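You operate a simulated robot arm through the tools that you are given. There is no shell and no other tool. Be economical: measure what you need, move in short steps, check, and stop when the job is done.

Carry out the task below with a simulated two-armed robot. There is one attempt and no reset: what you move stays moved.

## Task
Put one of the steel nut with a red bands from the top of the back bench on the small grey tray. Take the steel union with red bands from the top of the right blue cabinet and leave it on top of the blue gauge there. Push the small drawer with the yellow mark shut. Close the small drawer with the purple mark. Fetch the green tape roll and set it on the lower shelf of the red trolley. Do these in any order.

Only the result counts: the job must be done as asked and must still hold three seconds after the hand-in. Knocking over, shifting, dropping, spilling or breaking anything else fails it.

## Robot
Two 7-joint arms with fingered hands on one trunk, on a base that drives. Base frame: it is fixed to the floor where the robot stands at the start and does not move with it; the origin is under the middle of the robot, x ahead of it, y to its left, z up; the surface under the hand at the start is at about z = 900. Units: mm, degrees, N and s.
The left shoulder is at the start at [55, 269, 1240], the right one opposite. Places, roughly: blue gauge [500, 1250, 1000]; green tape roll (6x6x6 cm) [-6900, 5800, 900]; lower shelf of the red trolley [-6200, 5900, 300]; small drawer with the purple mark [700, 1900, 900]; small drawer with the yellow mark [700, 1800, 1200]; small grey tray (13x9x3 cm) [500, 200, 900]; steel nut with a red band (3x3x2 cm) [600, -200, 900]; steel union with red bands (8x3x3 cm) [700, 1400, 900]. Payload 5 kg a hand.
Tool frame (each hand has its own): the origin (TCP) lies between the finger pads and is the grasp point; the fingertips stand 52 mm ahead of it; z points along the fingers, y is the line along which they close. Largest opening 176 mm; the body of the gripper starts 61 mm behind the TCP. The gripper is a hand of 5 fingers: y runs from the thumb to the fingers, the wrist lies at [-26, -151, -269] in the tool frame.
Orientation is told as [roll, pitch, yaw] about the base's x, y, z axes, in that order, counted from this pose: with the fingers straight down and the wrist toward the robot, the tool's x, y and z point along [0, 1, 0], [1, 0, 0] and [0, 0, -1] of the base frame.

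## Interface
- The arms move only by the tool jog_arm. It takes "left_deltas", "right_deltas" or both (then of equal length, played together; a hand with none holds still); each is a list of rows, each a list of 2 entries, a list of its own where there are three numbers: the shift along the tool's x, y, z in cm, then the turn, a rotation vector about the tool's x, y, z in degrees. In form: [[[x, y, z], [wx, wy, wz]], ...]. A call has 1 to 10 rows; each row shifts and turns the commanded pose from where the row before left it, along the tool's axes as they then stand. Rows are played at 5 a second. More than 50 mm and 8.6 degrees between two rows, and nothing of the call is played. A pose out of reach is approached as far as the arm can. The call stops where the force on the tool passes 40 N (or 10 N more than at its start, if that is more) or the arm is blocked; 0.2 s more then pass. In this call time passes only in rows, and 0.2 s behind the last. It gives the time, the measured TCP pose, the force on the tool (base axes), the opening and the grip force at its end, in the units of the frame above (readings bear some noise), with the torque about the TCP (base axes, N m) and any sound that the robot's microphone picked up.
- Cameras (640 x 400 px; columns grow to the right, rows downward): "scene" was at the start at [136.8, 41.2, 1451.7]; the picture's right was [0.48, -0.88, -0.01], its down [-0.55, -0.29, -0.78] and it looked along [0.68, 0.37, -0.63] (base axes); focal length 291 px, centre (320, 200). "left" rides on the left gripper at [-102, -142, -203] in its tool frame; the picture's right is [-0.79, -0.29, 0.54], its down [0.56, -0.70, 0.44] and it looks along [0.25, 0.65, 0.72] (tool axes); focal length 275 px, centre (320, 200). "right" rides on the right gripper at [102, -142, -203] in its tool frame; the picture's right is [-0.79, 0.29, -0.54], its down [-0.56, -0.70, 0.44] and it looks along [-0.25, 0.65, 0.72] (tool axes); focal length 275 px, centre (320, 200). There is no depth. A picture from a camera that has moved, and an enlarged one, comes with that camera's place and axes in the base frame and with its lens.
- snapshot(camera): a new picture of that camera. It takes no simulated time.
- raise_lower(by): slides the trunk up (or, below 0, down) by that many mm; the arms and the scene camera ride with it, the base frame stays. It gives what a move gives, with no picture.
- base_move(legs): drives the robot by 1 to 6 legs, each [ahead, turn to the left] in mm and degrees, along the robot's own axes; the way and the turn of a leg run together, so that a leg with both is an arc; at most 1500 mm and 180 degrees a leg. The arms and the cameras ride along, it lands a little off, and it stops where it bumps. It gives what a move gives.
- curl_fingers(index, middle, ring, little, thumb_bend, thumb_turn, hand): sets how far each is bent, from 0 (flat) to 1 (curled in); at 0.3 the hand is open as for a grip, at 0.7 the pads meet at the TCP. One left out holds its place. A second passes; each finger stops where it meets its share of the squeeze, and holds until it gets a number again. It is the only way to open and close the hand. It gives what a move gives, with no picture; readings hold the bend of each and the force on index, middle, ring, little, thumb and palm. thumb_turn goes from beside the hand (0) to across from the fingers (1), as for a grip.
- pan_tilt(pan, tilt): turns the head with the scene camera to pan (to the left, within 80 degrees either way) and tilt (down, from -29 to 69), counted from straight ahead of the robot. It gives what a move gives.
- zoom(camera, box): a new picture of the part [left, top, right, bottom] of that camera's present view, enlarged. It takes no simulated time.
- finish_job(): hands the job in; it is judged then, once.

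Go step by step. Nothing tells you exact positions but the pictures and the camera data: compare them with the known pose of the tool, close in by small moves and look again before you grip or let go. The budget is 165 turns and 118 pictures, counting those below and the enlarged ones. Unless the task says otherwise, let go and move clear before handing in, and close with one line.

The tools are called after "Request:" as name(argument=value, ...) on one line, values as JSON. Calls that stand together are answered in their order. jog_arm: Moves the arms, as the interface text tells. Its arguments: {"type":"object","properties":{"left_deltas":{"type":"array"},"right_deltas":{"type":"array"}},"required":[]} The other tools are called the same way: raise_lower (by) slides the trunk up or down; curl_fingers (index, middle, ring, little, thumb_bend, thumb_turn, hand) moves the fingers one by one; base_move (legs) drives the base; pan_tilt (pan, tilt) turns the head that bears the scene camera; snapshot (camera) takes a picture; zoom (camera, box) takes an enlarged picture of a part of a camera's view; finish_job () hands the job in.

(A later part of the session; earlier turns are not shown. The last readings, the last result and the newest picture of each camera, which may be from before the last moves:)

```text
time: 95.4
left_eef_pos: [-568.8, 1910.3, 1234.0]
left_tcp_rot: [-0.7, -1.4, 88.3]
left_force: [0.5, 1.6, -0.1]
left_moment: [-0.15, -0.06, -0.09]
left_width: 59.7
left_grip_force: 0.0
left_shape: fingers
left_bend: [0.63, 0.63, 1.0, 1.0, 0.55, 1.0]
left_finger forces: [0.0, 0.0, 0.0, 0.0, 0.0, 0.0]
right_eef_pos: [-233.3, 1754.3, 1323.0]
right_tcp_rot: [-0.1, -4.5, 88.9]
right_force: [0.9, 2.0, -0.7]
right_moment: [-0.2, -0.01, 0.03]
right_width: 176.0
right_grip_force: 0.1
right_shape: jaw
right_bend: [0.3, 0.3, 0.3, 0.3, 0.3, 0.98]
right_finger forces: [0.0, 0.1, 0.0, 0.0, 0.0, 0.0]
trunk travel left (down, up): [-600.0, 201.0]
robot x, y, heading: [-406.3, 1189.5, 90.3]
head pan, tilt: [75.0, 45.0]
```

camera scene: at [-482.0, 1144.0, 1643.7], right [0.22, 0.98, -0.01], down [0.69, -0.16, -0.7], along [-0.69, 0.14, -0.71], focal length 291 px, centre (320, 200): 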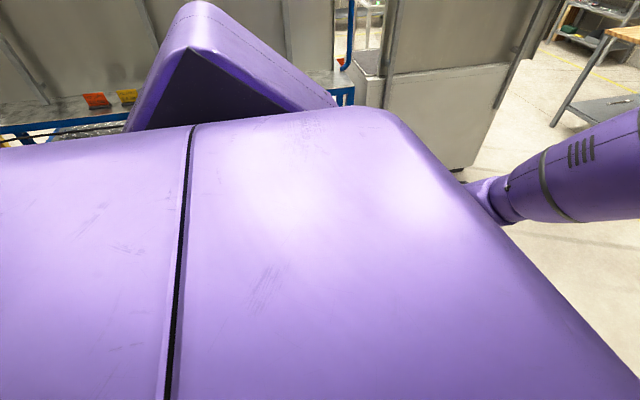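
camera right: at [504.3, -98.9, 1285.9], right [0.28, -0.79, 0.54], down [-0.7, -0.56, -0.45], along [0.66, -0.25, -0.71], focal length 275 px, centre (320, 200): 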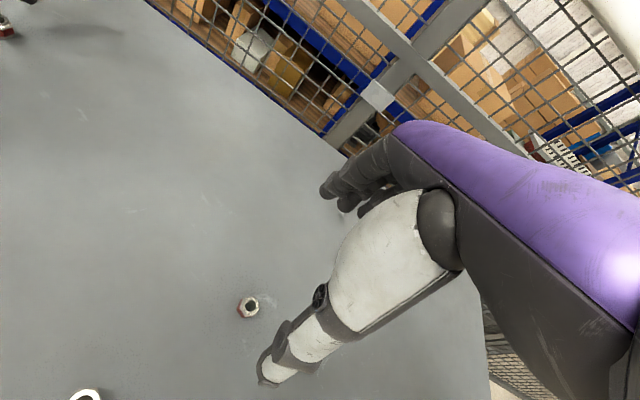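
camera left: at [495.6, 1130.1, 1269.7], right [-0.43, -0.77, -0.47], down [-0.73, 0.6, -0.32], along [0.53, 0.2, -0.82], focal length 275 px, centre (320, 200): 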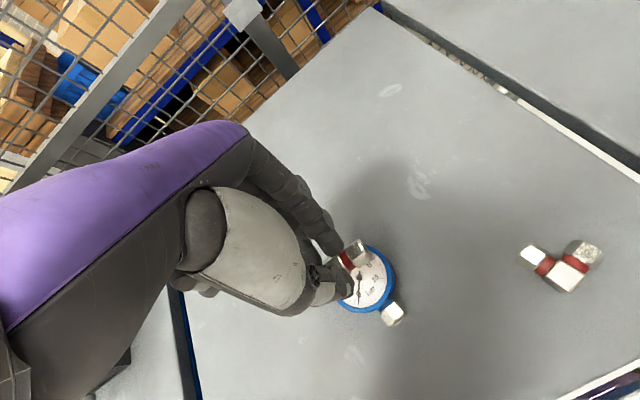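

Moves fine. I continue to y≈1530 and turn to face the drawers.

Request:
base_move(legs=[[340, 0], [0, -90]])

Request:
pan_tilt(pan=15, tilt=25)

Request:
snapshot(camera="scene")

```text
time: 104.1
left_eef_pos: [298.7, 1686.2, 1244.9]
left_tcp_rot: [-0.7, -2.3, -2.1]
left_force: [0.5, 0.4, 0.0]
left_moment: [0.05, 0.01, -0.01]
left_width: 60.0
left_grip_force: 0.1
left_shape: fingers
left_bend: [0.63, 0.63, 1.0, 1.0, 0.55, 1.0]
left_finger forces: [0.1, 0.1, 0.0, 0.1, 0.0, 0.1]
right_eef_pos: [139.1, 1353.3, 1330.4]
right_tcp_rot: [-0.2, -5.5, -1.6]
right_force: [0.4, 0.0, 1.2]
right_moment: [0.06, 0.03, 0.02]
right_width: 175.9
right_grip_force: 0.1
right_shape: jaw
right_bend: [0.3, 0.3, 0.3, 0.3, 0.3, 0.98]
right_finger forces: [0.0, 0.1, 0.1, 0.0, 0.0, 0.0]
trunk travel left (down, up): [-600.0, 201.0]
robot x, y, heading: [-408.3, 1554.1, -0.1]
head pan, tilt: [75.0, 45.0]
```

```text
time: 105.4
left_eef_pos: [281.5, 1685.4, 1255.3]
left_tcp_rot: [-1.7, -4.0, -2.5]
left_force: [-0.1, 1.7, 0.7]
left_moment: [-0.27, -0.1, -0.06]
left_width: 59.5
left_grip_force: 0.1
left_shape: fingers
left_bend: [0.63, 0.63, 1.0, 1.0, 0.55, 1.0]
left_finger forces: [0.0, 0.1, 0.0, 0.0, 0.0, 0.1]
right_eef_pos: [119.8, 1359.8, 1337.6]
right_tcp_rot: [0.4, -6.5, -0.8]
right_force: [-1.1, 2.0, 1.7]
right_moment: [-0.28, -0.15, -0.11]
right_width: 175.9
right_grip_force: 0.1
right_shape: jaw
right_bend: [0.3, 0.3, 0.3, 0.3, 0.3, 0.97]
right_finger forces: [0.1, 0.1, 0.0, 0.0, 0.0, 0.0]
trunk travel left (down, up): [-600.0, 201.0]
robot x, y, heading: [-406.5, 1555.8, 0.2]
head pan, tilt: [15.0, 25.0]
```

```text
44 pictures are left
camera scene: at [-280.8, 1580.7, 1673.6], right [0.26, -0.97, 0.0], down [-0.42, -0.11, -0.9], along [0.87, 0.23, -0.43], focal length 291 px, centre (320, 200)
```

scene: 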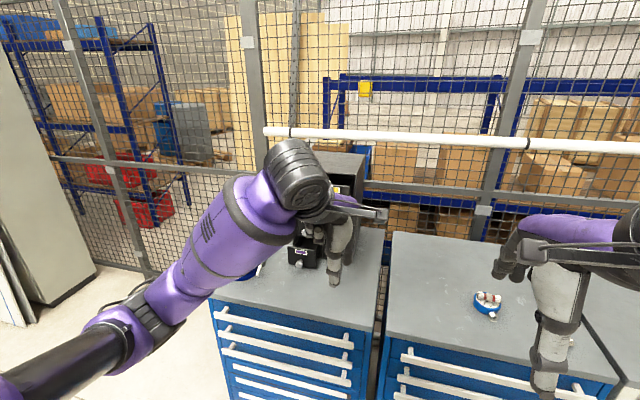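

The left hand blocks the view of the drawers; I move it aside to the left.

Request:
jog_arm(left_deltas=[[[4.5, -1, 0], [0, 0, 0]], [[4.5, -1, 0], [0, 0, 0]], [[4.5, -1, 0], [0, 0, 0]], [[4.5, -1, 0], [0, 0, 0]], [[4.5, -1, 0], [0, 0, 0]], [[4.5, 0, 0], [0, 0, 0]]])

Request:
snapshot(camera="scene")

Request:
zoom(camera="scene", box=[240, 140, 400, 290])

```text
time: 106.8
left_eef_pos: [238.5, 1963.3, 1245.1]
left_tcp_rot: [-0.8, -3.0, -2.0]
left_force: [-1.1, 1.3, -0.1]
left_moment: [-0.23, -0.13, -0.08]
left_width: 59.6
left_grip_force: 0.1
left_shape: fingers
left_bend: [0.63, 0.63, 1.0, 1.0, 0.55, 1.0]
left_finger forces: [0.1, 0.0, 0.1, 0.1, 0.0, 0.1]
right_eef_pos: [120.8, 1359.6, 1338.7]
right_tcp_rot: [0.4, -6.3, -1.0]
right_force: [-1.2, 3.4, 2.0]
right_moment: [-0.28, -0.11, -0.06]
right_width: 175.9
right_grip_force: 0.0
right_shape: jaw
right_bend: [0.3, 0.3, 0.3, 0.3, 0.3, 0.97]
right_finger forces: [0.1, 0.1, 0.0, 0.1, 0.1, 0.0]
trunk travel left (down, up): [-600.0, 201.0]
robot x, y, heading: [-408.0, 1554.8, -0.3]
head pan, tilt: [15.0, 25.0]
```

```text
43 pictures are left
camera scene: at [-280.1, 1580.9, 1673.4], right [0.26, -0.97, 0.0], down [-0.42, -0.11, -0.9], along [0.87, 0.23, -0.43], focal length 291 px, centre (320, 200)
```

scene: 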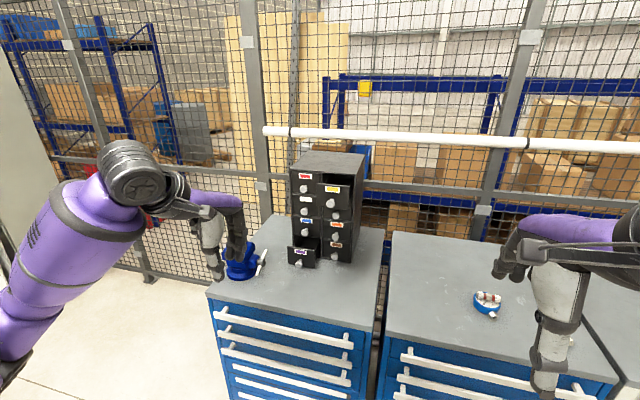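

```text
2.67 times, centred on (320, 215) of scene
camera zoom: at [-280.1, 1580.9, 1673.4], right [0.26, -0.97, 0.0], down [-0.42, -0.11, -0.9], along [0.87, 0.23, -0.43], focal length 776 px, centre (320, 160)
```

zoom: 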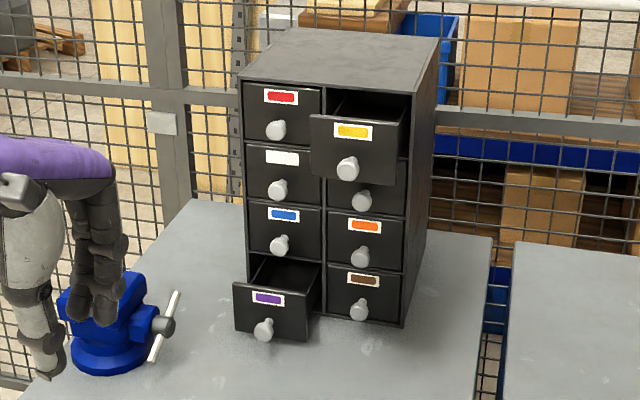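

I see the drawer box: yellow (top right) is pulled out, front at about [635, 1778, 1250]; purple (bottom left) at about [648, 1905, 950]; closed fronts are at x≈722. I drive closer and make a closed-finger wedge with the left hand to push with.

Request:
base_move(legs=[[280, 0]])

Request:
curl_fingers(hand="left", index=0.72, middle=0.72, ring=0.72, little=0.72, thumb_bend=0.72)

Request:
snapshot(camera="scene")

```text
time: 109.3
left_eef_pos: [520.3, 1959.9, 1244.8]
left_tcp_rot: [-0.7, -2.9, -1.9]
left_force: [0.8, 0.1, -0.4]
left_moment: [0.02, 0.17, -0.02]
left_width: 59.9
left_grip_force: 0.0
left_shape: fingers
left_bend: [0.63, 0.63, 1.0, 1.0, 0.55, 1.0]
left_finger forces: [0.0, 0.0, 0.0, 0.1, 0.1, 0.0]
right_eef_pos: [403.1, 1356.9, 1336.9]
right_tcp_rot: [0.5, -6.2, -1.0]
right_force: [1.0, -0.4, -0.3]
right_moment: [0.05, 0.14, 0.0]
right_width: 176.0
right_grip_force: 0.0
right_shape: jaw
right_bend: [0.3, 0.3, 0.3, 0.3, 0.3, 0.97]
right_finger forces: [0.1, 0.1, 0.1, 0.1, 0.0, 0.0]
trunk travel left (down, up): [-600.0, 201.0]
robot x, y, heading: [-124.4, 1554.3, 0.2]
head pan, tilt: [15.0, 25.0]
```

```text
time: 110.3
left_eef_pos: [504.5, 1959.9, 1252.3]
left_tcp_rot: [-0.6, -3.6, -1.9]
left_force: [2.2, -0.4, -1.0]
left_moment: [0.02, 0.17, -0.05]
left_width: 7.0
left_grip_force: 0.1
left_shape: fingers
left_bend: [0.72, 0.72, 0.72, 0.72, 0.7, 1.0]
left_finger forces: [0.1, 0.0, 0.1, 0.1, 0.0, 0.0]
right_eef_pos: [387.6, 1365.1, 1342.7]
right_tcp_rot: [1.8, -6.9, -0.1]
right_force: [1.1, -0.8, -0.5]
right_moment: [0.06, 0.17, 0.05]
right_width: 175.9
right_grip_force: 0.0
right_shape: jaw
right_bend: [0.3, 0.3, 0.3, 0.3, 0.3, 0.97]
right_finger forces: [0.1, 0.0, 0.0, 0.0, 0.1, 0.0]
trunk travel left (down, up): [-600.0, 201.0]
robot x, y, heading: [-134.7, 1554.9, 0.3]
head pan, tilt: [15.0, 25.0]
```

```text
41 pictures are left
camera scene: at [2.8, 1576.9, 1673.0], right [0.26, -0.97, 0.0], down [-0.42, -0.11, -0.9], along [0.87, 0.24, -0.44], focal length 291 px, centre (320, 200)
```

scene: 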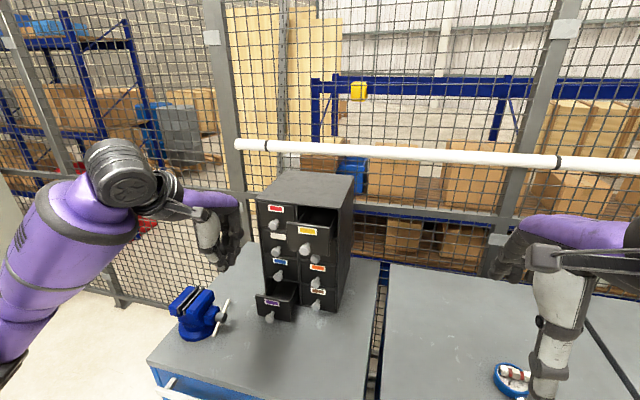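

The drawers are clear to view. I tip the left hand 47° so the closed fingertips lead forward, then slide it across in front of the yellow drawer.

Request:
jog_arm(left_deltas=[[[0, 0, 0], [-7.8, 0, 0]], [[0, 0, 0], [-7.8, 0, 0]], [[0, 0, 0], [-7.8, 0, 0]], [[0, 0, 0], [-7.8, 0, 0]], [[0, 0, 0], [-7.8, 0, 0]], [[0, 0, 0], [-7.8, 0, 0]], [[-4.5, 0, 0], [0, 0, 1.9]], [[-4.5, 0, 0], [0, 0, 0]], [[-4.5, 0, 0], [0, 0, 0]], [[-4.5, 0, 0], [0, 0, 0]]])

Request:
snapshot(camera="scene")

Request:
snapshot(camera="left")

```text
time: 112.5
left_eef_pos: [533.9, 1785.5, 1245.6]
left_tcp_rot: [1.5, -50.5, -4.4]
left_force: [-0.6, -1.8, 0.8]
left_moment: [0.12, 0.1, 0.24]
left_width: 7.1
left_grip_force: 0.0
left_shape: fingers
left_bend: [0.72, 0.72, 0.72, 0.72, 0.7, 1.0]
left_finger forces: [0.0, 0.0, 0.0, 0.0, 0.0, 0.1]
left hand out of reach, approached as far as the arm can: row 3, 4, 5, 7, 8
right_eef_pos: [385.4, 1361.8, 1344.8]
right_tcp_rot: [2.0, -6.9, -0.3]
right_force: [0.4, -4.3, 0.1]
right_moment: [0.43, 0.01, 0.13]
right_width: 175.8
right_grip_force: 0.1
right_shape: jaw
right_bend: [0.3, 0.3, 0.3, 0.3, 0.3, 0.97]
right_finger forces: [0.0, 0.0, 0.0, 0.0, 0.0, 0.1]
trunk travel left (down, up): [-600.0, 201.0]
robot x, y, heading: [-127.0, 1552.5, 0.2]
head pan, tilt: [15.0, 25.0]
```

```text
40 pictures are left
camera scene: at [-0.2, 1573.0, 1673.4], right [0.26, -0.97, -0.01], down [-0.42, -0.11, -0.9], along [0.87, 0.24, -0.43], focal length 291 px, centre (320, 200)
```

scene: 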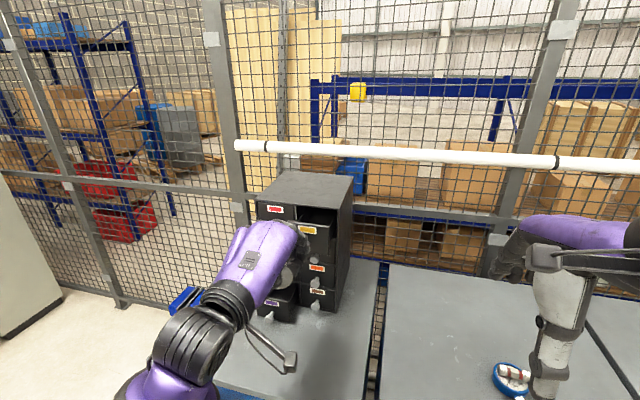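

```text
39 pictures are left
camera left: at [281.2, 1695.6, 1263.5], right [0.19, -0.79, -0.58], down [-0.07, 0.58, -0.81], along [0.98, 0.2, 0.05], focal length 275 px, centre (320, 200)
```

left: 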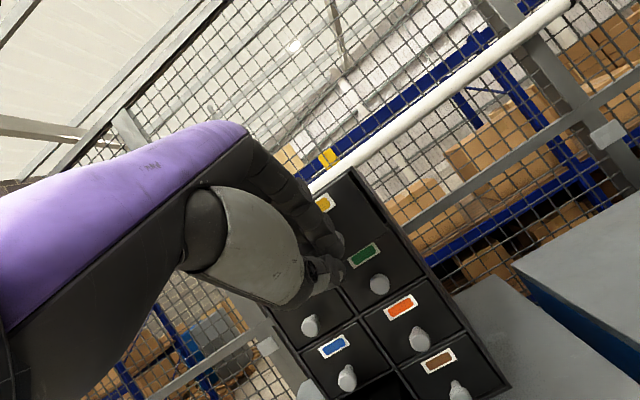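

Labels put the drawer rows 98 mm apart: yellow knob near [605, 1782, 1231], purple knob near [615, 1915, 932]. I raise the hand 30 mm and push forward against the yellow knob.

Request:
jog_arm(left_deltas=[[[-0.3, 2.4, -2.0], [0, 0, 0]], [[0, 1.3, 1.5], [0, 0, 0]], [[0, 1.3, 1.5], [0, 0, 0]], [[0, 1.3, 1.5], [0, 0, 0]]])

Request:
snapshot(camera="left")

Request:
zoom(camera="scene", box=[230, 160, 390, 270])

```text
time: 113.5
left_eef_pos: [599.1, 1781.7, 1273.3]
left_tcp_rot: [1.1, -50.5, -4.0]
left_force: [0.3, 0.6, 0.2]
left_moment: [-0.05, -0.02, -0.1]
left_width: 7.4
left_grip_force: 0.1
left_shape: fingers
left_bend: [0.72, 0.72, 0.72, 0.72, 0.71, 1.0]
left_finger forces: [0.0, 0.0, 0.1, 0.0, 0.0, 0.1]
left hand out of reach, approached as far as the arm can: row 1
right_eef_pos: [386.0, 1366.3, 1344.1]
right_tcp_rot: [1.8, -6.9, -0.2]
right_force: [0.4, 1.5, -0.1]
right_moment: [-0.04, 0.05, -0.01]
right_width: 175.9
right_grip_force: 0.1
right_shape: jaw
right_bend: [0.3, 0.3, 0.3, 0.3, 0.3, 0.97]
right_finger forces: [0.0, 0.0, 0.1, 0.0, 0.0, 0.0]
trunk travel left (down, up): [-600.0, 201.0]
robot x, y, heading: [-129.2, 1550.0, 0.0]
head pan, tilt: [15.0, 25.0]
```

```text
38 pictures are left
camera left: at [347.0, 1692.6, 1292.9], right [0.19, -0.8, -0.58], down [-0.07, 0.57, -0.82], along [0.98, 0.2, 0.05], focal length 275 px, centre (320, 200)
```

left: 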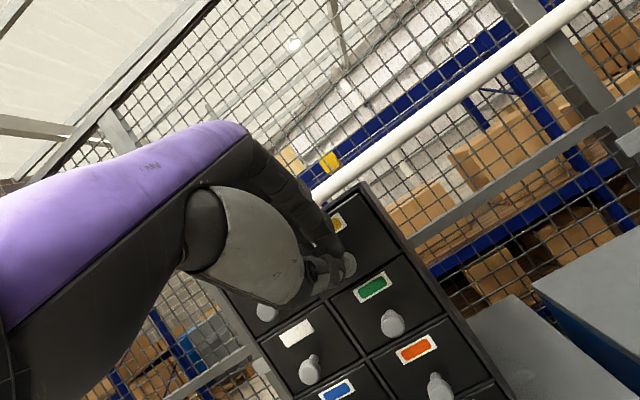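

```text
3.64 times, centred on (310, 215) of scene
camera zoom: at [0.8, 1577.9, 1673.2], right [0.26, -0.97, 0.0], down [-0.42, -0.11, -0.9], along [0.87, 0.24, -0.44], focal length 1058 px, centre (356, 146)
```

zoom: 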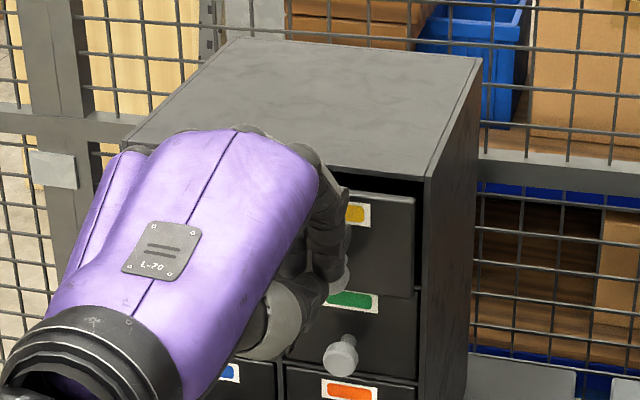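

The drawer is sliding in. I continue in smaller steps until it seats.

Request:
jog_arm(left_deltas=[[[0, 0.64, 0.77], [0, 0, 0]], [[0, 0.64, 0.77], [0, 0, 0]], [[0, 0.64, 0.77], [0, 0, 0]], [[0, 0.64, 0.77], [0, 0, 0]], [[0, 0.32, 0.38], [0, 0, 0]]])

Request:
zoom(camera="scene", box=[230, 160, 390, 270])

```text
time: 114.7
left_eef_pos: [641.0, 1779.0, 1276.3]
left_tcp_rot: [1.2, -50.7, -4.2]
left_force: [-21.5, 0.2, 3.8]
left_moment: [0.06, 0.71, 0.05]
left_width: 8.4
left_grip_force: 12.4
left_shape: fingers
left_bend: [0.72, 0.72, 0.72, 0.72, 0.71, 1.0]
left_finger forces: [0.1, 0.0, 0.1, 0.0, 23.2, 0.0]
right_eef_pos: [383.7, 1366.2, 1344.4]
right_tcp_rot: [1.8, -7.0, -0.1]
right_force: [0.7, -0.2, -0.3]
right_moment: [0.04, 0.08, -0.02]
right_width: 175.9
right_grip_force: 0.1
right_shape: jaw
right_bend: [0.3, 0.3, 0.3, 0.3, 0.3, 0.97]
right_finger forces: [0.0, 0.1, 0.1, 0.0, 0.0, 0.1]
trunk travel left (down, up): [-600.0, 201.0]
robot x, y, heading: [-129.4, 1555.7, 0.3]
head pan, tilt: [15.0, 25.0]
```

```text
3.64 times, centred on (310, 215) of scene
camera zoom: at [-1.9, 1577.0, 1673.5], right [0.26, -0.97, 0.0], down [-0.42, -0.11, -0.9], along [0.87, 0.24, -0.43], focal length 1058 px, centre (356, 146)
```

zoom: 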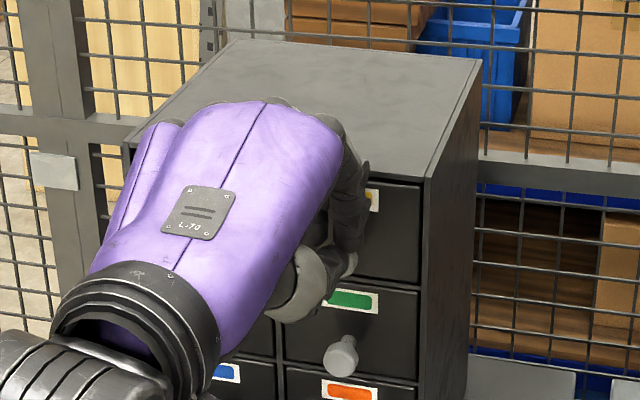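

Seated: reaction of 21 N and the front is flush. I retract, move left 135 mm, and come down toward the purple drawer.

Request:
jog_arm(left_deltas=[[[0, -2.36, -2.81], [0, 0, 0]], [[0, -2.36, -2.81], [0, 0, 0]], [[0, -2.5, -3.0], [0, 0, 0]], [[4.5, 0, 0], [0, 0, 0]], [[4.5, 0, 0], [0, 0, 0]], [[4.4, 0, 0], [0, 0, 0]], [[0, -3.5, 2.9], [0, 0, 0]], [[0, -3.5, 2.9], [0, 0, 0]], [[0, 0, 0], [0, 0, 0]]])

Request:
snapshot(camera="left")

Request:
snapshot(camera="scene")

```text
time: 116.7
left_eef_pos: [552.4, 1917.5, 1180.2]
left_tcp_rot: [1.4, -50.5, -4.2]
left_force: [0.0, -0.5, 0.3]
left_moment: [0.04, 0.0, 0.09]
left_width: 7.2
left_grip_force: 0.1
left_shape: fingers
left_bend: [0.72, 0.72, 0.72, 0.72, 0.71, 1.0]
left_finger forces: [0.0, 0.0, 0.0, 0.0, 0.1, 0.1]
left hand out of reach, approached as far as the arm can: row 3, 4
right_eef_pos: [384.7, 1365.5, 1343.4]
right_tcp_rot: [1.8, -6.9, -0.1]
right_force: [-0.3, -0.9, 0.5]
right_moment: [0.14, -0.04, 0.03]
right_width: 176.0
right_grip_force: 0.0
right_shape: jaw
right_bend: [0.3, 0.3, 0.3, 0.3, 0.3, 0.97]
right_finger forces: [0.1, 0.0, 0.0, 0.1, 0.0, 0.0]
trunk travel left (down, up): [-600.0, 201.0]
robot x, y, heading: [-128.9, 1554.7, 0.2]
head pan, tilt: [15.0, 25.0]
```

```text
35 pictures are left
camera left: at [299.8, 1826.5, 1199.2], right [0.19, -0.79, -0.58], down [-0.07, 0.57, -0.82], along [0.98, 0.2, 0.05], focal length 275 px, centre (320, 200)
```

left: 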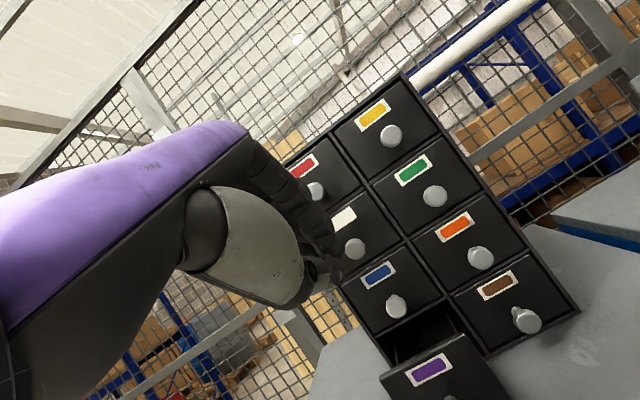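

```text
34 pictures are left
camera scene: at [-0.2, 1576.0, 1673.4], right [0.26, -0.97, 0.0], down [-0.42, -0.11, -0.9], along [0.87, 0.24, -0.43], focal length 291 px, centre (320, 200)
```

scene: 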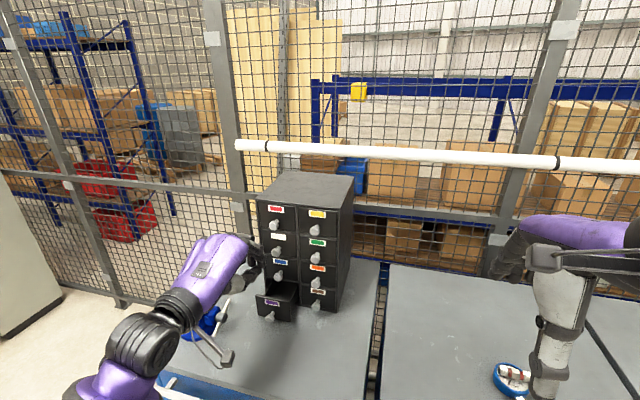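

Yellow is flush. Purple front is at x≈636, y≈1908. I back off a little and descend to knob height.

Request:
jog_arm(left_deltas=[[[-0.9, -1.1, -1.3], [0, 0, 0]], [[0, -3.14, 2.64], [0, 0, 0]], [[0, -3.14, 2.64], [0, 0, 0]], [[0, -3.14, 2.64], [0, 0, 0]], [[0, -3.14, 2.64], [0, 0, 0]], [[0, 0, 0], [0, 0, 0]]])

Request:
snapshot(camera="left")

Request:
snapshot(camera="scene")

```text
time: 118.1
left_eef_pos: [536.4, 1909.8, 1017.4]
left_tcp_rot: [1.1, -50.7, -4.3]
left_force: [0.2, -0.7, 0.3]
left_moment: [0.01, -0.04, 0.02]
left_width: 7.2
left_grip_force: 0.0
left_shape: fingers
left_bend: [0.72, 0.72, 0.72, 0.72, 0.71, 1.0]
left_finger forces: [0.0, 0.0, 0.1, 0.1, 0.0, 0.0]
right_eef_pos: [385.5, 1365.6, 1344.7]
right_tcp_rot: [1.9, -6.9, -0.1]
right_force: [-0.4, -0.2, -0.5]
right_moment: [0.04, -0.02, -0.03]
right_width: 175.8
right_grip_force: 0.1
right_shape: jaw
right_bend: [0.3, 0.3, 0.3, 0.3, 0.3, 0.97]
right_finger forces: [0.0, 0.0, 0.1, 0.0, 0.1, 0.0]
trunk travel left (down, up): [-600.0, 201.0]
robot x, y, heading: [-130.8, 1555.0, -0.1]
head pan, tilt: [15.0, 25.0]
```

```text
33 pictures are left
camera left: at [283.9, 1821.7, 1034.9], right [0.19, -0.8, -0.58], down [-0.07, 0.57, -0.82], along [0.98, 0.2, 0.05], focal length 275 px, centre (320, 200)
```

left: 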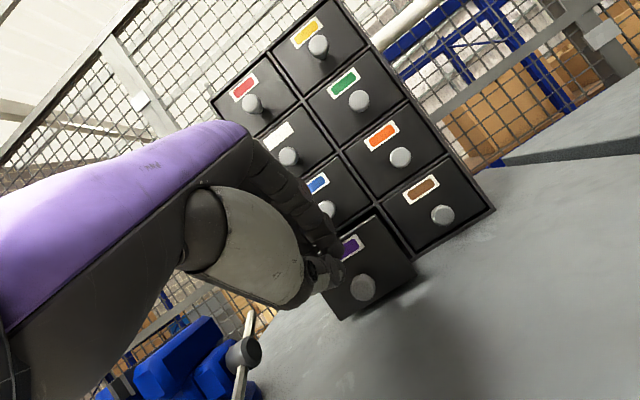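

```text
32 pictures are left
camera scene: at [-0.6, 1577.1, 1673.4], right [0.26, -0.97, 0.0], down [-0.42, -0.11, -0.9], along [0.87, 0.24, -0.43], focal length 291 px, centre (320, 200)
```

scene: 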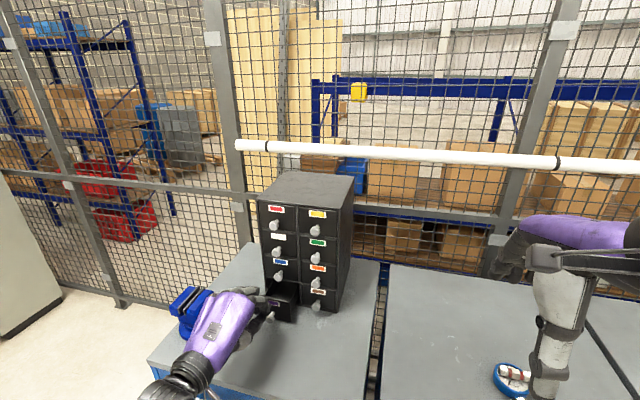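

Knob is at about [610, 1907, 935]. I lower 42 mm more, then push forward.

Request:
jog_arm(left_deltas=[[[-0.2, -3.2, 2.7], [0, 0, 0]], [[0, 1.3, 1.5], [0, 0, 0]], [[0, 1.3, 1.5], [0, 0, 0]], [[0, 1.3, 1.5], [0, 0, 0]]])

Request:
snapshot(camera="left")

```text
time: 119.1
left_eef_pos: [597.0, 1906.0, 974.6]
left_tcp_rot: [1.3, -50.4, -4.1]
left_force: [0.0, -0.3, -0.8]
left_moment: [0.0, -0.08, 0.01]
left_width: 7.2
left_grip_force: 0.1
left_shape: fingers
left_bend: [0.72, 0.72, 0.72, 0.72, 0.71, 1.0]
left_finger forces: [0.0, 0.0, 0.1, 0.0, 0.1, 0.0]
right_eef_pos: [386.3, 1365.3, 1345.6]
right_tcp_rot: [1.7, -6.9, -0.1]
right_force: [0.7, 0.3, -0.6]
right_moment: [0.06, 0.05, 0.05]
right_width: 176.1
right_grip_force: 0.0
right_shape: jaw
right_bend: [0.3, 0.3, 0.3, 0.3, 0.3, 0.97]
right_finger forces: [0.0, 0.0, 0.1, 0.0, 0.0, 0.0]
trunk travel left (down, up): [-600.0, 201.0]
robot x, y, heading: [-125.9, 1556.6, 0.1]
head pan, tilt: [15.0, 25.0]
```

```text
31 pictures are left
camera left: at [344.5, 1816.8, 994.4], right [0.19, -0.8, -0.58], down [-0.07, 0.57, -0.82], along [0.98, 0.2, 0.05], focal length 275 px, centre (320, 200)
```

left: 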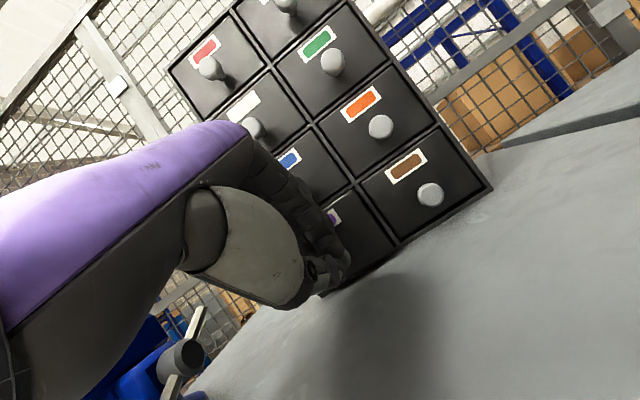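

Sliding in. I push the remaining 4–5 cm in small steps until it seats.

Request:
jog_arm(left_deltas=[[[0, 0.64, 0.77], [0, 0, 0]], [[0, 0.64, 0.77], [0, 0, 0]], [[0, 0.64, 0.77], [0, 0, 0]], [[0, 0.64, 0.77], [0, 0, 0]], [[0, 0.32, 0.38], [0, 0, 0]], [[0, 0.2, 0.24], [0, 0, 0]]])

Request:
snapshot(camera="left")

```text
time: 120.1
left_eef_pos: [619.8, 1907.6, 987.9]
left_tcp_rot: [1.2, -51.4, -4.1]
left_force: [-1.9, 2.4, -0.8]
left_moment: [-0.18, -0.12, -0.22]
left_width: 7.3
left_grip_force: 0.1
left_shape: fingers
left_bend: [0.72, 0.72, 0.72, 0.72, 0.71, 1.0]
left_finger forces: [0.0, 0.1, 0.0, 0.1, 0.0, 0.0]
right_eef_pos: [375.1, 1374.4, 1355.1]
right_tcp_rot: [3.4, -6.9, -0.5]
right_force: [-2.0, 1.0, -0.1]
right_moment: [-0.06, -0.26, -0.1]
right_width: 175.9
right_grip_force: 0.1
right_shape: jaw
right_bend: [0.3, 0.3, 0.3, 0.3, 0.3, 0.97]
right_finger forces: [0.0, 0.0, 0.1, 0.0, 0.0, 0.1]
trunk travel left (down, up): [-600.0, 201.0]
robot x, y, heading: [-127.0, 1553.9, 0.2]
head pan, tilt: [15.0, 25.0]
stopped in row 5 (left hand): the force on the tool passed its limit at 44 N (the readings are from after the stop); the commanded pose is now the measured one
```

```text
30 pictures are left
camera left: at [367.0, 1815.7, 1002.4], right [0.2, -0.8, -0.57], down [-0.06, 0.57, -0.82], along [0.98, 0.2, 0.07], focal length 275 px, centre (320, 200)
```

left: 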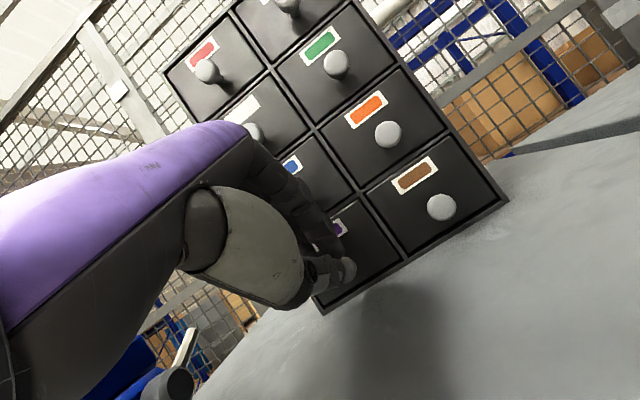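

It stopped at 44 N, apparently seated. I retract and check that it is flush.

Request:
jog_arm(left_deltas=[[[0, -1.3, -1.5], [0, 0, 0]], [[0, -1.9, -2.3], [0, 0, 0]], [[0, 0, -3], [0, 0, 0]], [[0, 3.1, -2.6], [0, 0, 0]], [[0, 3.1, -2.6], [0, 0, 0]], [[0, 3.1, -2.6], [0, 0, 0]], [[0, 3.1, -2.6], [0, 0, 0]]])

Request:
snapshot(camera="left")

Request:
zoom(camera="scene", box=[230, 170, 390, 330])

```text
time: 121.7
left_eef_pos: [545.6, 1906.1, 1164.2]
left_tcp_rot: [1.3, -51.2, -4.2]
left_force: [0.2, 0.1, -2.1]
left_moment: [-0.04, -0.17, 0.05]
left_width: 7.3
left_grip_force: 0.0
left_shape: fingers
left_bend: [0.72, 0.72, 0.72, 0.72, 0.71, 1.0]
left_finger forces: [0.1, 0.0, 0.1, 0.1, 0.0, 0.0]
right_eef_pos: [378.2, 1374.0, 1353.9]
right_tcp_rot: [3.6, -6.9, -0.6]
right_force: [-0.3, -1.0, 0.2]
right_moment: [0.11, -0.01, 0.03]
right_width: 176.2
right_grip_force: 0.1
right_shape: jaw
right_bend: [0.3, 0.3, 0.3, 0.3, 0.3, 0.97]
right_finger forces: [0.1, 0.0, 0.1, 0.0, 0.0, 0.0]
trunk travel left (down, up): [-600.0, 201.0]
robot x, y, heading: [-131.6, 1553.2, 0.1]
head pan, tilt: [15.0, 25.0]
```

```text
29 pictures are left
camera left: at [292.1, 1815.5, 1179.6], right [0.2, -0.8, -0.57], down [-0.06, 0.57, -0.82], along [0.98, 0.2, 0.06], focal length 275 px, centre (320, 200)
```

left: 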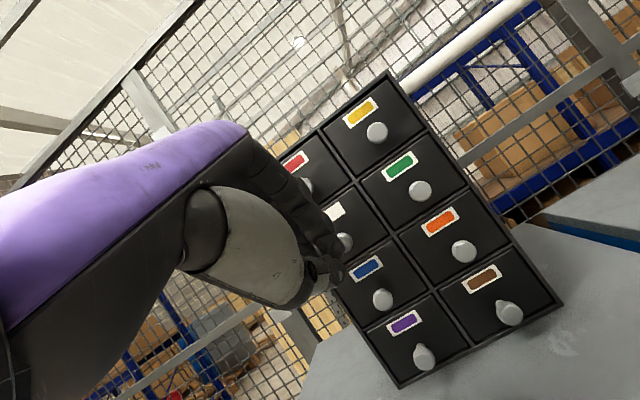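

```text
2.50 times, centred on (310, 250) of scene
camera zoom: at [-0.2, 1576.5, 1673.3], right [0.26, -0.97, 0.0], down [-0.42, -0.11, -0.9], along [0.87, 0.24, -0.43], focal length 727 px, centre (345, 75)
```

zoom: 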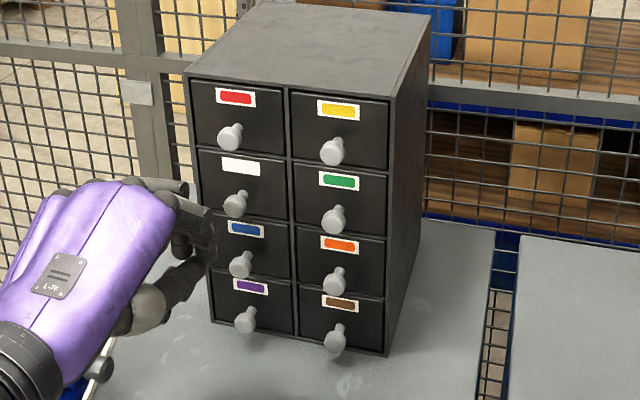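

Both drawers are flush. Last is the tape roll across the hall. I straighten the left hand, back off and turn toward the aisle for a look.

Request:
jog_arm(left_deltas=[[[0, 0, 0], [8, 0, 0]], [[0, 0, 0], [8, 0, 0]], [[0, 0, 0], [8, 0, 0]], [[0, 0, 0], [8, 0, 0]], [[0, 0, 0], [8, 0, 0]], [[0, 0, 0], [8, 0, 0]], [[0, 0, -4], [0, 0, 0]], [[-4, 0, -3], [0, 0, 0]], [[-4, 0, 0], [0, 0, 0]]])

Request:
base_move(legs=[[-350, 0], [0, 90], [800, 0]])

Request:
pan_tilt(pan=35, tilt=15)

Request:
snapshot(camera="scene")

```text
time: 123.7
left_eef_pos: [536.6, 1825.1, 1233.3]
left_tcp_rot: [0.9, -3.3, -3.2]
left_force: [-0.8, -0.4, -0.7]
left_moment: [0.08, -0.02, 0.06]
left_width: 7.2
left_grip_force: 0.0
left_shape: fingers
left_bend: [0.72, 0.72, 0.72, 0.72, 0.71, 1.0]
left_finger forces: [0.0, 0.0, 0.0, 0.1, 0.1, 0.1]
right_eef_pos: [377.8, 1373.4, 1354.0]
right_tcp_rot: [3.7, -6.8, -0.5]
right_force: [0.1, -0.6, -0.3]
right_moment: [0.07, 0.0, -0.02]
right_width: 175.9
right_grip_force: 0.1
right_shape: jaw
right_bend: [0.3, 0.3, 0.3, 0.3, 0.3, 0.97]
right_finger forces: [0.0, 0.0, 0.0, 0.0, 0.1, 0.0]
trunk travel left (down, up): [-600.0, 201.0]
robot x, y, heading: [-127.0, 1551.3, 0.3]
head pan, tilt: [15.0, 25.0]
```

```text
time: 133.2
left_eef_pos: [-754.8, 2201.4, 1252.9]
left_tcp_rot: [0.5, -5.4, 87.0]
left_force: [0.8, -3.7, -4.2]
left_moment: [0.5, 0.04, 0.08]
left_width: 7.0
left_grip_force: 0.1
left_shape: fingers
left_bend: [0.72, 0.72, 0.72, 0.72, 0.71, 1.0]
left_finger forces: [0.1, 0.1, 0.1, 0.0, 0.1, 0.0]
right_eef_pos: [-305.7, 2053.8, 1373.3]
right_tcp_rot: [1.3, -5.9, 89.4]
right_force: [-3.6, -1.7, -4.1]
right_moment: [0.17, -0.26, -0.08]
right_width: 175.8
right_grip_force: 0.1
right_shape: jaw
right_bend: [0.3, 0.3, 0.3, 0.3, 0.3, 0.98]
right_finger forces: [0.1, 0.0, 0.1, 0.1, 0.0, 0.0]
trunk travel left (down, up): [-600.0, 201.0]
robot x, y, heading: [-457.8, 1569.5, 92.4]
head pan, tilt: [15.0, 25.0]
stopped in leg 3: the robot was blocked; the commanded pose is now the measured one
```

```text
time: 134.1
left_eef_pos: [-750.7, 2205.6, 1250.8]
left_tcp_rot: [0.7, -5.3, 87.0]
left_force: [1.9, 0.5, -1.5]
left_moment: [-0.19, 0.09, -0.01]
left_width: 7.1
left_grip_force: 0.0
left_shape: fingers
left_bend: [0.72, 0.72, 0.72, 0.72, 0.71, 1.0]
left_finger forces: [0.1, 0.1, 0.0, 0.1, 0.0, 0.1]
right_eef_pos: [-300.9, 2057.0, 1370.9]
right_tcp_rot: [1.3, -5.6, 89.3]
right_force: [1.6, 2.3, -1.0]
right_moment: [-0.25, 0.15, 0.09]
right_width: 175.9
right_grip_force: 0.1
right_shape: jaw
right_bend: [0.3, 0.3, 0.3, 0.3, 0.3, 0.98]
right_finger forces: [0.1, 0.0, 0.0, 0.0, 0.0, 0.0]
trunk travel left (down, up): [-600.0, 201.0]
robot x, y, heading: [-454.8, 1567.6, 92.4]
head pan, tilt: [35.0, 15.0]
```

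```text
27 pictures are left
camera scene: at [-511.1, 1686.1, 1689.5], right [0.8, 0.61, -0.01], down [0.16, -0.22, -0.96], along [-0.59, 0.76, -0.27], focal length 291 px, centre (320, 200)
```

scene: 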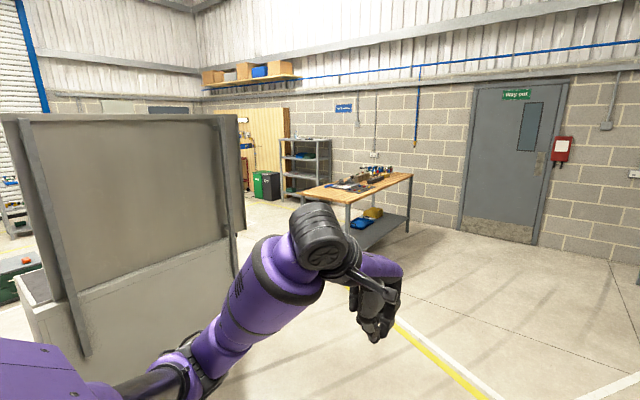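

Turn-then-drive in one call trips a spurious stop, so I'll drive separately. The aisle ahead is clear; I advance 1400 mm and look left.

Request:
base_move(legs=[[1400, 0]])

Request:
pan_tilt(pan=55, tilt=12)

Request:
snapshot(camera="scene")

```text
time: 143.6
left_eef_pos: [-804.1, 3598.4, 1253.7]
left_tcp_rot: [0.7, -5.3, 86.7]
left_force: [0.6, -0.7, 0.0]
left_moment: [0.0, 0.0, 0.01]
left_width: 7.3
left_grip_force: 0.0
left_shape: fingers
left_bend: [0.72, 0.72, 0.72, 0.72, 0.71, 1.0]
left_finger forces: [0.0, 0.1, 0.0, 0.0, 0.0, 0.0]
right_eef_pos: [-353.7, 3446.7, 1371.8]
right_tcp_rot: [1.3, -5.9, 88.9]
right_force: [-0.3, -0.2, -1.1]
right_moment: [-0.02, 0.02, 0.02]
right_width: 176.1
right_grip_force: 0.0
right_shape: jaw
right_bend: [0.3, 0.3, 0.3, 0.3, 0.3, 0.98]
right_finger forces: [0.0, 0.1, 0.0, 0.0, 0.0, 0.0]
trunk travel left (down, up): [-600.0, 201.0]
robot x, y, heading: [-511.0, 2963.8, 92.1]
head pan, tilt: [35.0, 15.0]
```

```text
time: 144.4
left_eef_pos: [-798.3, 3584.2, 1265.4]
left_tcp_rot: [0.0, -7.4, 86.2]
left_force: [-0.4, 0.0, -0.5]
left_moment: [0.03, 0.0, 0.02]
left_width: 7.2
left_grip_force: 0.0
left_shape: fingers
left_bend: [0.72, 0.72, 0.72, 0.72, 0.71, 1.0]
left_finger forces: [0.1, 0.0, 0.0, 0.1, 0.0, 0.0]
right_eef_pos: [-359.8, 3436.4, 1382.5]
right_tcp_rot: [2.8, -5.7, 88.3]
right_force: [0.9, 0.4, 0.1]
right_moment: [0.02, -0.02, 0.0]
right_width: 176.1
right_grip_force: 0.1
right_shape: jaw
right_bend: [0.3, 0.3, 0.3, 0.3, 0.3, 0.97]
right_finger forces: [0.0, 0.1, 0.1, 0.0, 0.0, 0.0]
trunk travel left (down, up): [-600.0, 201.0]
robot x, y, heading: [-509.1, 2963.7, 92.1]
head pan, tilt: [55.0, 12.0]
```

```text
26 pictures are left
camera scene: at [-587.8, 3052.5, 1695.0], right [0.54, 0.84, -0.01], down [0.17, -0.13, -0.98], along [-0.82, 0.53, -0.22], focal length 291 px, centre (320, 200)
```

scene: 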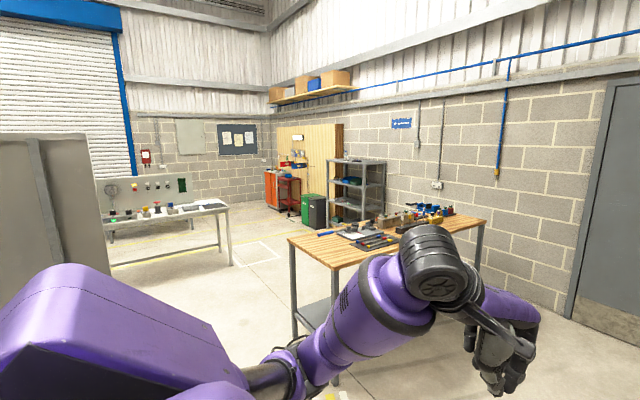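

I can see the red trolley and an orange tool chest beside it at the far wall; the tape should be on the chest. I zoom in there.

Request:
zoom(camera="scene", box=[240, 130, 340, 240])

```text
3.64 times, centred on (290, 185) of scene
camera zoom: at [-587.8, 3052.5, 1695.0], right [0.54, 0.84, -0.01], down [0.17, -0.13, -0.98], along [-0.82, 0.53, -0.22], focal length 1058 px, centre (429, 254)
```

zoom: 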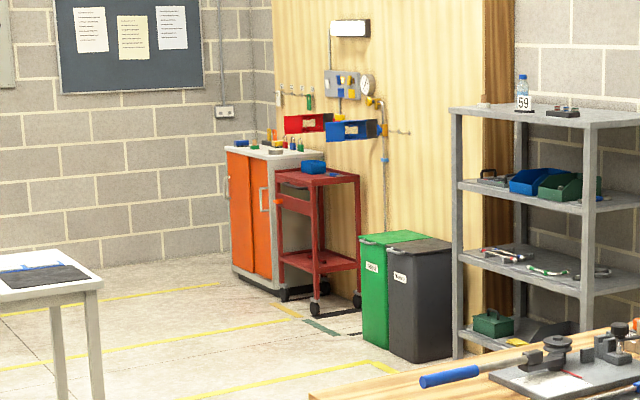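

The chest, trolley and route are visible: I must pass between the grey machine (corner ≈[-2300, 2940]) and the wooden table (corner ≈[-2520, 4000]). I go to about [-1300, 3480] first.

Request:
base_move(legs=[[0, 55]])

Request:
base_move(legs=[[940, 0]])

Request:
base_move(legs=[[0, 33]])

Request:
pan_tilt(pan=0, tilt=25)

Request:
snapshot(camera="scene")

```text
time: 148.5
left_eef_pos: [-1187.3, 3075.8, 1262.0]
left_tcp_rot: [0.8, -6.1, 142.2]
left_force: [0.8, -1.1, -0.5]
left_moment: [-0.01, 0.0, -0.03]
left_width: 7.0
left_grip_force: 0.0
left_shape: fingers
left_bend: [0.72, 0.72, 0.72, 0.72, 0.71, 1.0]
left_finger forces: [0.1, 0.0, 0.1, 0.0, 0.0, 0.0]
right_eef_pos: [-810.4, 3361.2, 1382.3]
right_tcp_rot: [0.7, -5.5, 144.1]
right_force: [-0.2, 0.5, -0.6]
right_moment: [0.01, -0.02, 0.01]
right_width: 175.9
right_grip_force: 0.0
right_shape: jaw
right_bend: [0.3, 0.3, 0.3, 0.3, 0.3, 0.98]
right_finger forces: [0.0, 0.1, 0.0, 0.0, 0.1, 0.0]
trunk travel left (down, up): [-600.0, 201.0]
robot x, y, heading: [-507.9, 2974.8, 147.5]
head pan, tilt: [55.0, 12.0]
```

```text
time: 149.2
left_eef_pos: [-1146.4, 3048.7, 1279.0]
left_tcp_rot: [-0.4, -8.3, 141.0]
left_force: [1.4, -2.4, -2.8]
left_moment: [0.43, 0.08, -0.03]
left_width: 6.8
left_grip_force: 0.0
left_shape: fingers
left_bend: [0.72, 0.72, 0.72, 0.72, 0.71, 1.0]
left_finger forces: [0.1, 0.1, 0.0, 0.0, 0.1, 0.0]
right_eef_pos: [-781.7, 3326.4, 1395.8]
right_tcp_rot: [-0.3, -4.4, 142.6]
right_force: [-1.2, -3.2, 1.3]
right_moment: [0.34, -0.14, -0.12]
right_width: 176.1
right_grip_force: 0.1
right_shape: jaw
right_bend: [0.3, 0.3, 0.3, 0.3, 0.3, 0.98]
right_finger forces: [0.0, 0.0, 0.0, 0.0, 0.0, 0.0]
trunk travel left (down, up): [-600.0, 201.0]
robot x, y, heading: [-508.9, 2970.6, 147.4]
head pan, tilt: [55.0, 12.0]
stopped in leg 1: the force on the tool passed its limit at 99 N (the readings are from after the stop); the commanded pose is now the measured one
```

```text
time: 151.9
left_eef_pos: [-1080.6, 2684.1, 1277.3]
left_tcp_rot: [0.2, -7.6, 174.7]
left_force: [-1.5, -1.6, -0.9]
left_moment: [0.22, -0.03, -0.04]
left_width: 7.2
left_grip_force: 0.0
left_shape: fingers
left_bend: [0.72, 0.72, 0.72, 0.72, 0.71, 1.0]
left_finger forces: [0.1, 0.1, 0.1, 0.1, 0.0, 0.0]
right_eef_pos: [-929.9, 3118.6, 1395.1]
right_tcp_rot: [-1.0, -4.0, 176.0]
right_force: [0.0, -1.6, -0.3]
right_moment: [0.22, -0.06, -0.04]
right_width: 175.7
right_grip_force: 0.0
right_shape: jaw
right_bend: [0.3, 0.3, 0.3, 0.3, 0.3, 0.98]
right_finger forces: [0.1, 0.0, 0.1, 0.0, 0.0, 0.0]
trunk travel left (down, up): [-600.0, 201.0]
robot x, y, heading: [-507.6, 2979.8, -179.4]
head pan, tilt: [55.0, 12.0]
```

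```text
time: 153.2
left_eef_pos: [-1068.0, 2687.1, 1287.1]
left_tcp_rot: [-0.4, -8.6, 174.8]
left_force: [0.5, -1.1, 0.4]
left_moment: [0.14, 0.11, -0.02]
left_width: 7.2
left_grip_force: 0.0
left_shape: fingers
left_bend: [0.72, 0.72, 0.72, 0.72, 0.71, 1.0]
left_finger forces: [0.1, 0.0, 0.0, 0.1, 0.1, 0.0]
right_eef_pos: [-911.1, 3118.5, 1401.8]
right_tcp_rot: [-0.7, -4.8, 175.7]
right_force: [1.3, -1.9, 1.1]
right_moment: [0.16, 0.19, -0.1]
right_width: 175.9
right_grip_force: 0.1
right_shape: jaw
right_bend: [0.3, 0.3, 0.3, 0.3, 0.3, 0.98]
right_finger forces: [0.1, 0.0, 0.0, 0.1, 0.0, 0.0]
trunk travel left (down, up): [-600.0, 201.0]
robot x, y, heading: [-507.7, 2985.6, -179.1]
head pan, tilt: [0.0, 25.0]
```

```text
24 pictures are left
camera scene: at [-631.1, 2977.6, 1673.5], right [-0.01, 1.0, 0.0], down [0.43, 0.01, -0.9], along [-0.9, -0.01, -0.43], focal length 291 px, centre (320, 200)
```

scene: 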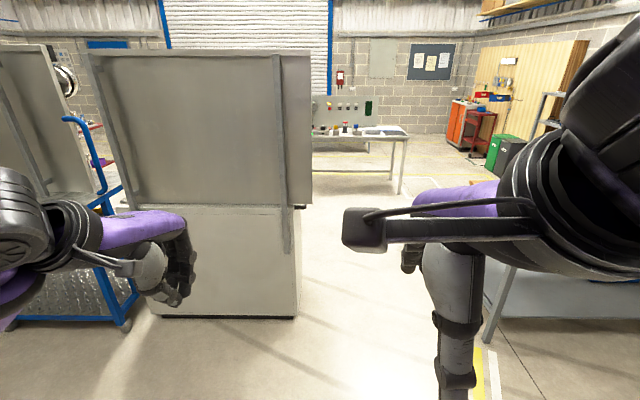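

The start of that drive jerked the arms, and the right arm has drifted inward. I reset both arms to a comfortable forward pose before driving on.

Request:
jog_arm(right_deltas=[[[-2.4, 4, 0.6], [0, 0, 0]], [[-2.4, 4, 0.6], [0, 0, 0]], [[-2.4, 4, 0.6], [0, 0, 0]], [[-2.4, 4, 0.6], [0, 0, 0]], [[-2.4, 4, 0.6], [0, 0, 0]], [[0, 0, 0], [0, 0, 0]]], left_deltas=[[[-1, 2, 0], [2, 0, 0]], [[-1, 2, 0], [2, 0, 0]], [[-1, 2, 0], [2, 0, 0]], [[-1, 2, 0], [2, 0, 0]], [[-1, 2, 0], [0, 0, 0]], [[0, 0, 0], [0, 0, 0]]])

Request:
base_move(legs=[[0, -30]])

```text
time: 154.6
left_eef_pos: [-1157.1, 2741.9, 1292.7]
left_tcp_rot: [0.3, -0.5, 174.8]
left_force: [-0.3, -1.2, 0.3]
left_moment: [0.09, 0.13, 0.01]
left_width: 7.2
left_grip_force: 0.0
left_shape: fingers
left_bend: [0.72, 0.72, 0.72, 0.72, 0.71, 1.0]
left_finger forces: [0.0, 0.1, 0.0, 0.0, 0.0, 0.0]
right_eef_pos: [-1103.5, 3254.5, 1388.8]
right_tcp_rot: [-0.8, -4.9, 176.0]
right_force: [1.1, -0.7, 0.0]
right_moment: [0.18, 0.12, -0.05]
right_width: 176.1
right_grip_force: 0.0
right_shape: jaw
right_bend: [0.3, 0.3, 0.3, 0.3, 0.3, 0.98]
right_finger forces: [0.1, 0.1, 0.0, 0.0, 0.0, 0.0]
trunk travel left (down, up): [-600.0, 201.0]
robot x, y, heading: [-507.9, 2983.7, -178.8]
head pan, tilt: [0.0, 25.0]
```

```text
time: 157.1
left_eef_pos: [-1188.1, 3101.4, 1291.8]
left_tcp_rot: [0.4, -0.3, 144.9]
left_force: [0.0, 0.2, 0.0]
left_moment: [-0.02, 0.05, 0.01]
left_width: 7.1
left_grip_force: 0.1
left_shape: fingers
left_bend: [0.72, 0.72, 0.72, 0.72, 0.71, 1.0]
left_finger forces: [0.1, 0.1, 0.0, 0.0, 0.0, 0.1]
right_eef_pos: [-888.0, 3515.1, 1387.1]
right_tcp_rot: [-0.8, -4.7, 146.3]
right_force: [0.0, 0.9, -0.4]
right_moment: [-0.08, 0.0, 0.03]
right_width: 175.8
right_grip_force: 0.0
right_shape: jaw
right_bend: [0.3, 0.3, 0.3, 0.3, 0.3, 0.98]
right_finger forces: [0.0, 0.0, 0.0, 0.1, 0.1, 0.1]
trunk travel left (down, up): [-600.0, 201.0]
robot x, y, heading: [-511.0, 2972.3, 151.0]
head pan, tilt: [0.0, 25.0]
```

Request:
base_move(legs=[[980, 0]])

```text
time: 164.0
left_eef_pos: [-2023.8, 3577.4, 1301.6]
left_tcp_rot: [0.2, -1.5, 144.3]
left_force: [-0.2, 1.1, 0.2]
left_moment: [-0.08, 0.01, -0.01]
left_width: 7.3
left_grip_force: 0.0
left_shape: fingers
left_bend: [0.72, 0.72, 0.72, 0.72, 0.71, 1.0]
left_finger forces: [0.0, 0.0, 0.0, 0.1, 0.1, 0.0]
right_eef_pos: [-1719.6, 3988.8, 1394.9]
right_tcp_rot: [-0.7, -5.5, 145.7]
right_force: [0.6, -0.1, -0.4]
right_moment: [-0.09, -0.01, -0.02]
right_width: 175.9
right_grip_force: 0.0
right_shape: jaw
right_bend: [0.3, 0.3, 0.3, 0.3, 0.3, 0.98]
right_finger forces: [0.0, 0.0, 0.1, 0.0, 0.0, 0.0]
trunk travel left (down, up): [-600.0, 201.0]
robot x, y, heading: [-1361.4, 3448.6, 150.6]
head pan, tilt: [0.0, 25.0]
```

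Request:
base_move(legs=[[0, 29]])

Request:
snapshot(camera="scene")

```text
time: 166.5
left_eef_pos: [-1984.9, 3240.0, 1309.9]
left_tcp_rot: [0.3, -2.3, 173.1]
left_force: [0.6, 1.9, 0.9]
left_moment: [-0.25, 0.03, 0.05]
left_width: 7.2
left_grip_force: 0.2
left_shape: fingers
left_bend: [0.72, 0.72, 0.72, 0.72, 0.71, 1.0]
left_finger forces: [0.1, 0.0, 0.1, 0.0, 0.1, 0.1]
right_eef_pos: [-1914.9, 3747.1, 1400.6]
right_tcp_rot: [-0.6, -6.3, 174.6]
right_force: [0.6, 2.5, -0.6]
right_moment: [-0.29, 0.07, 0.05]
right_width: 175.9
right_grip_force: 0.1
right_shape: jaw
right_bend: [0.3, 0.3, 0.3, 0.3, 0.3, 0.98]
right_finger forces: [0.1, 0.0, 0.0, 0.1, 0.1, 0.0]
trunk travel left (down, up): [-600.0, 201.0]
robot x, y, heading: [-1359.6, 3458.0, 179.2]
head pan, tilt: [0.0, 25.0]
```

```text
23 pictures are left
camera scene: at [-1486.3, 3461.8, 1673.3], right [0.01, 1.0, 0.0], down [0.44, -0.01, -0.9], along [-0.9, 0.01, -0.44], focal length 291 px, centre (320, 200)
```

scene: 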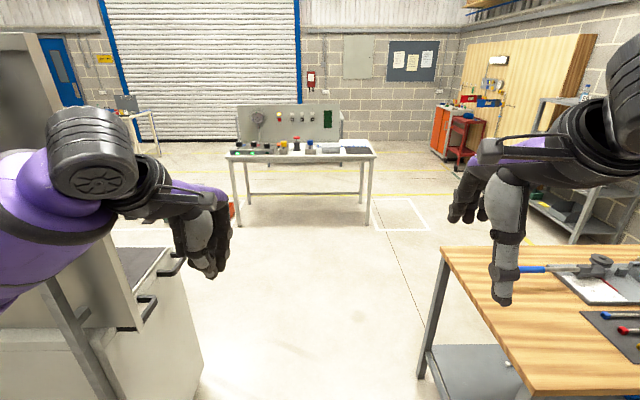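

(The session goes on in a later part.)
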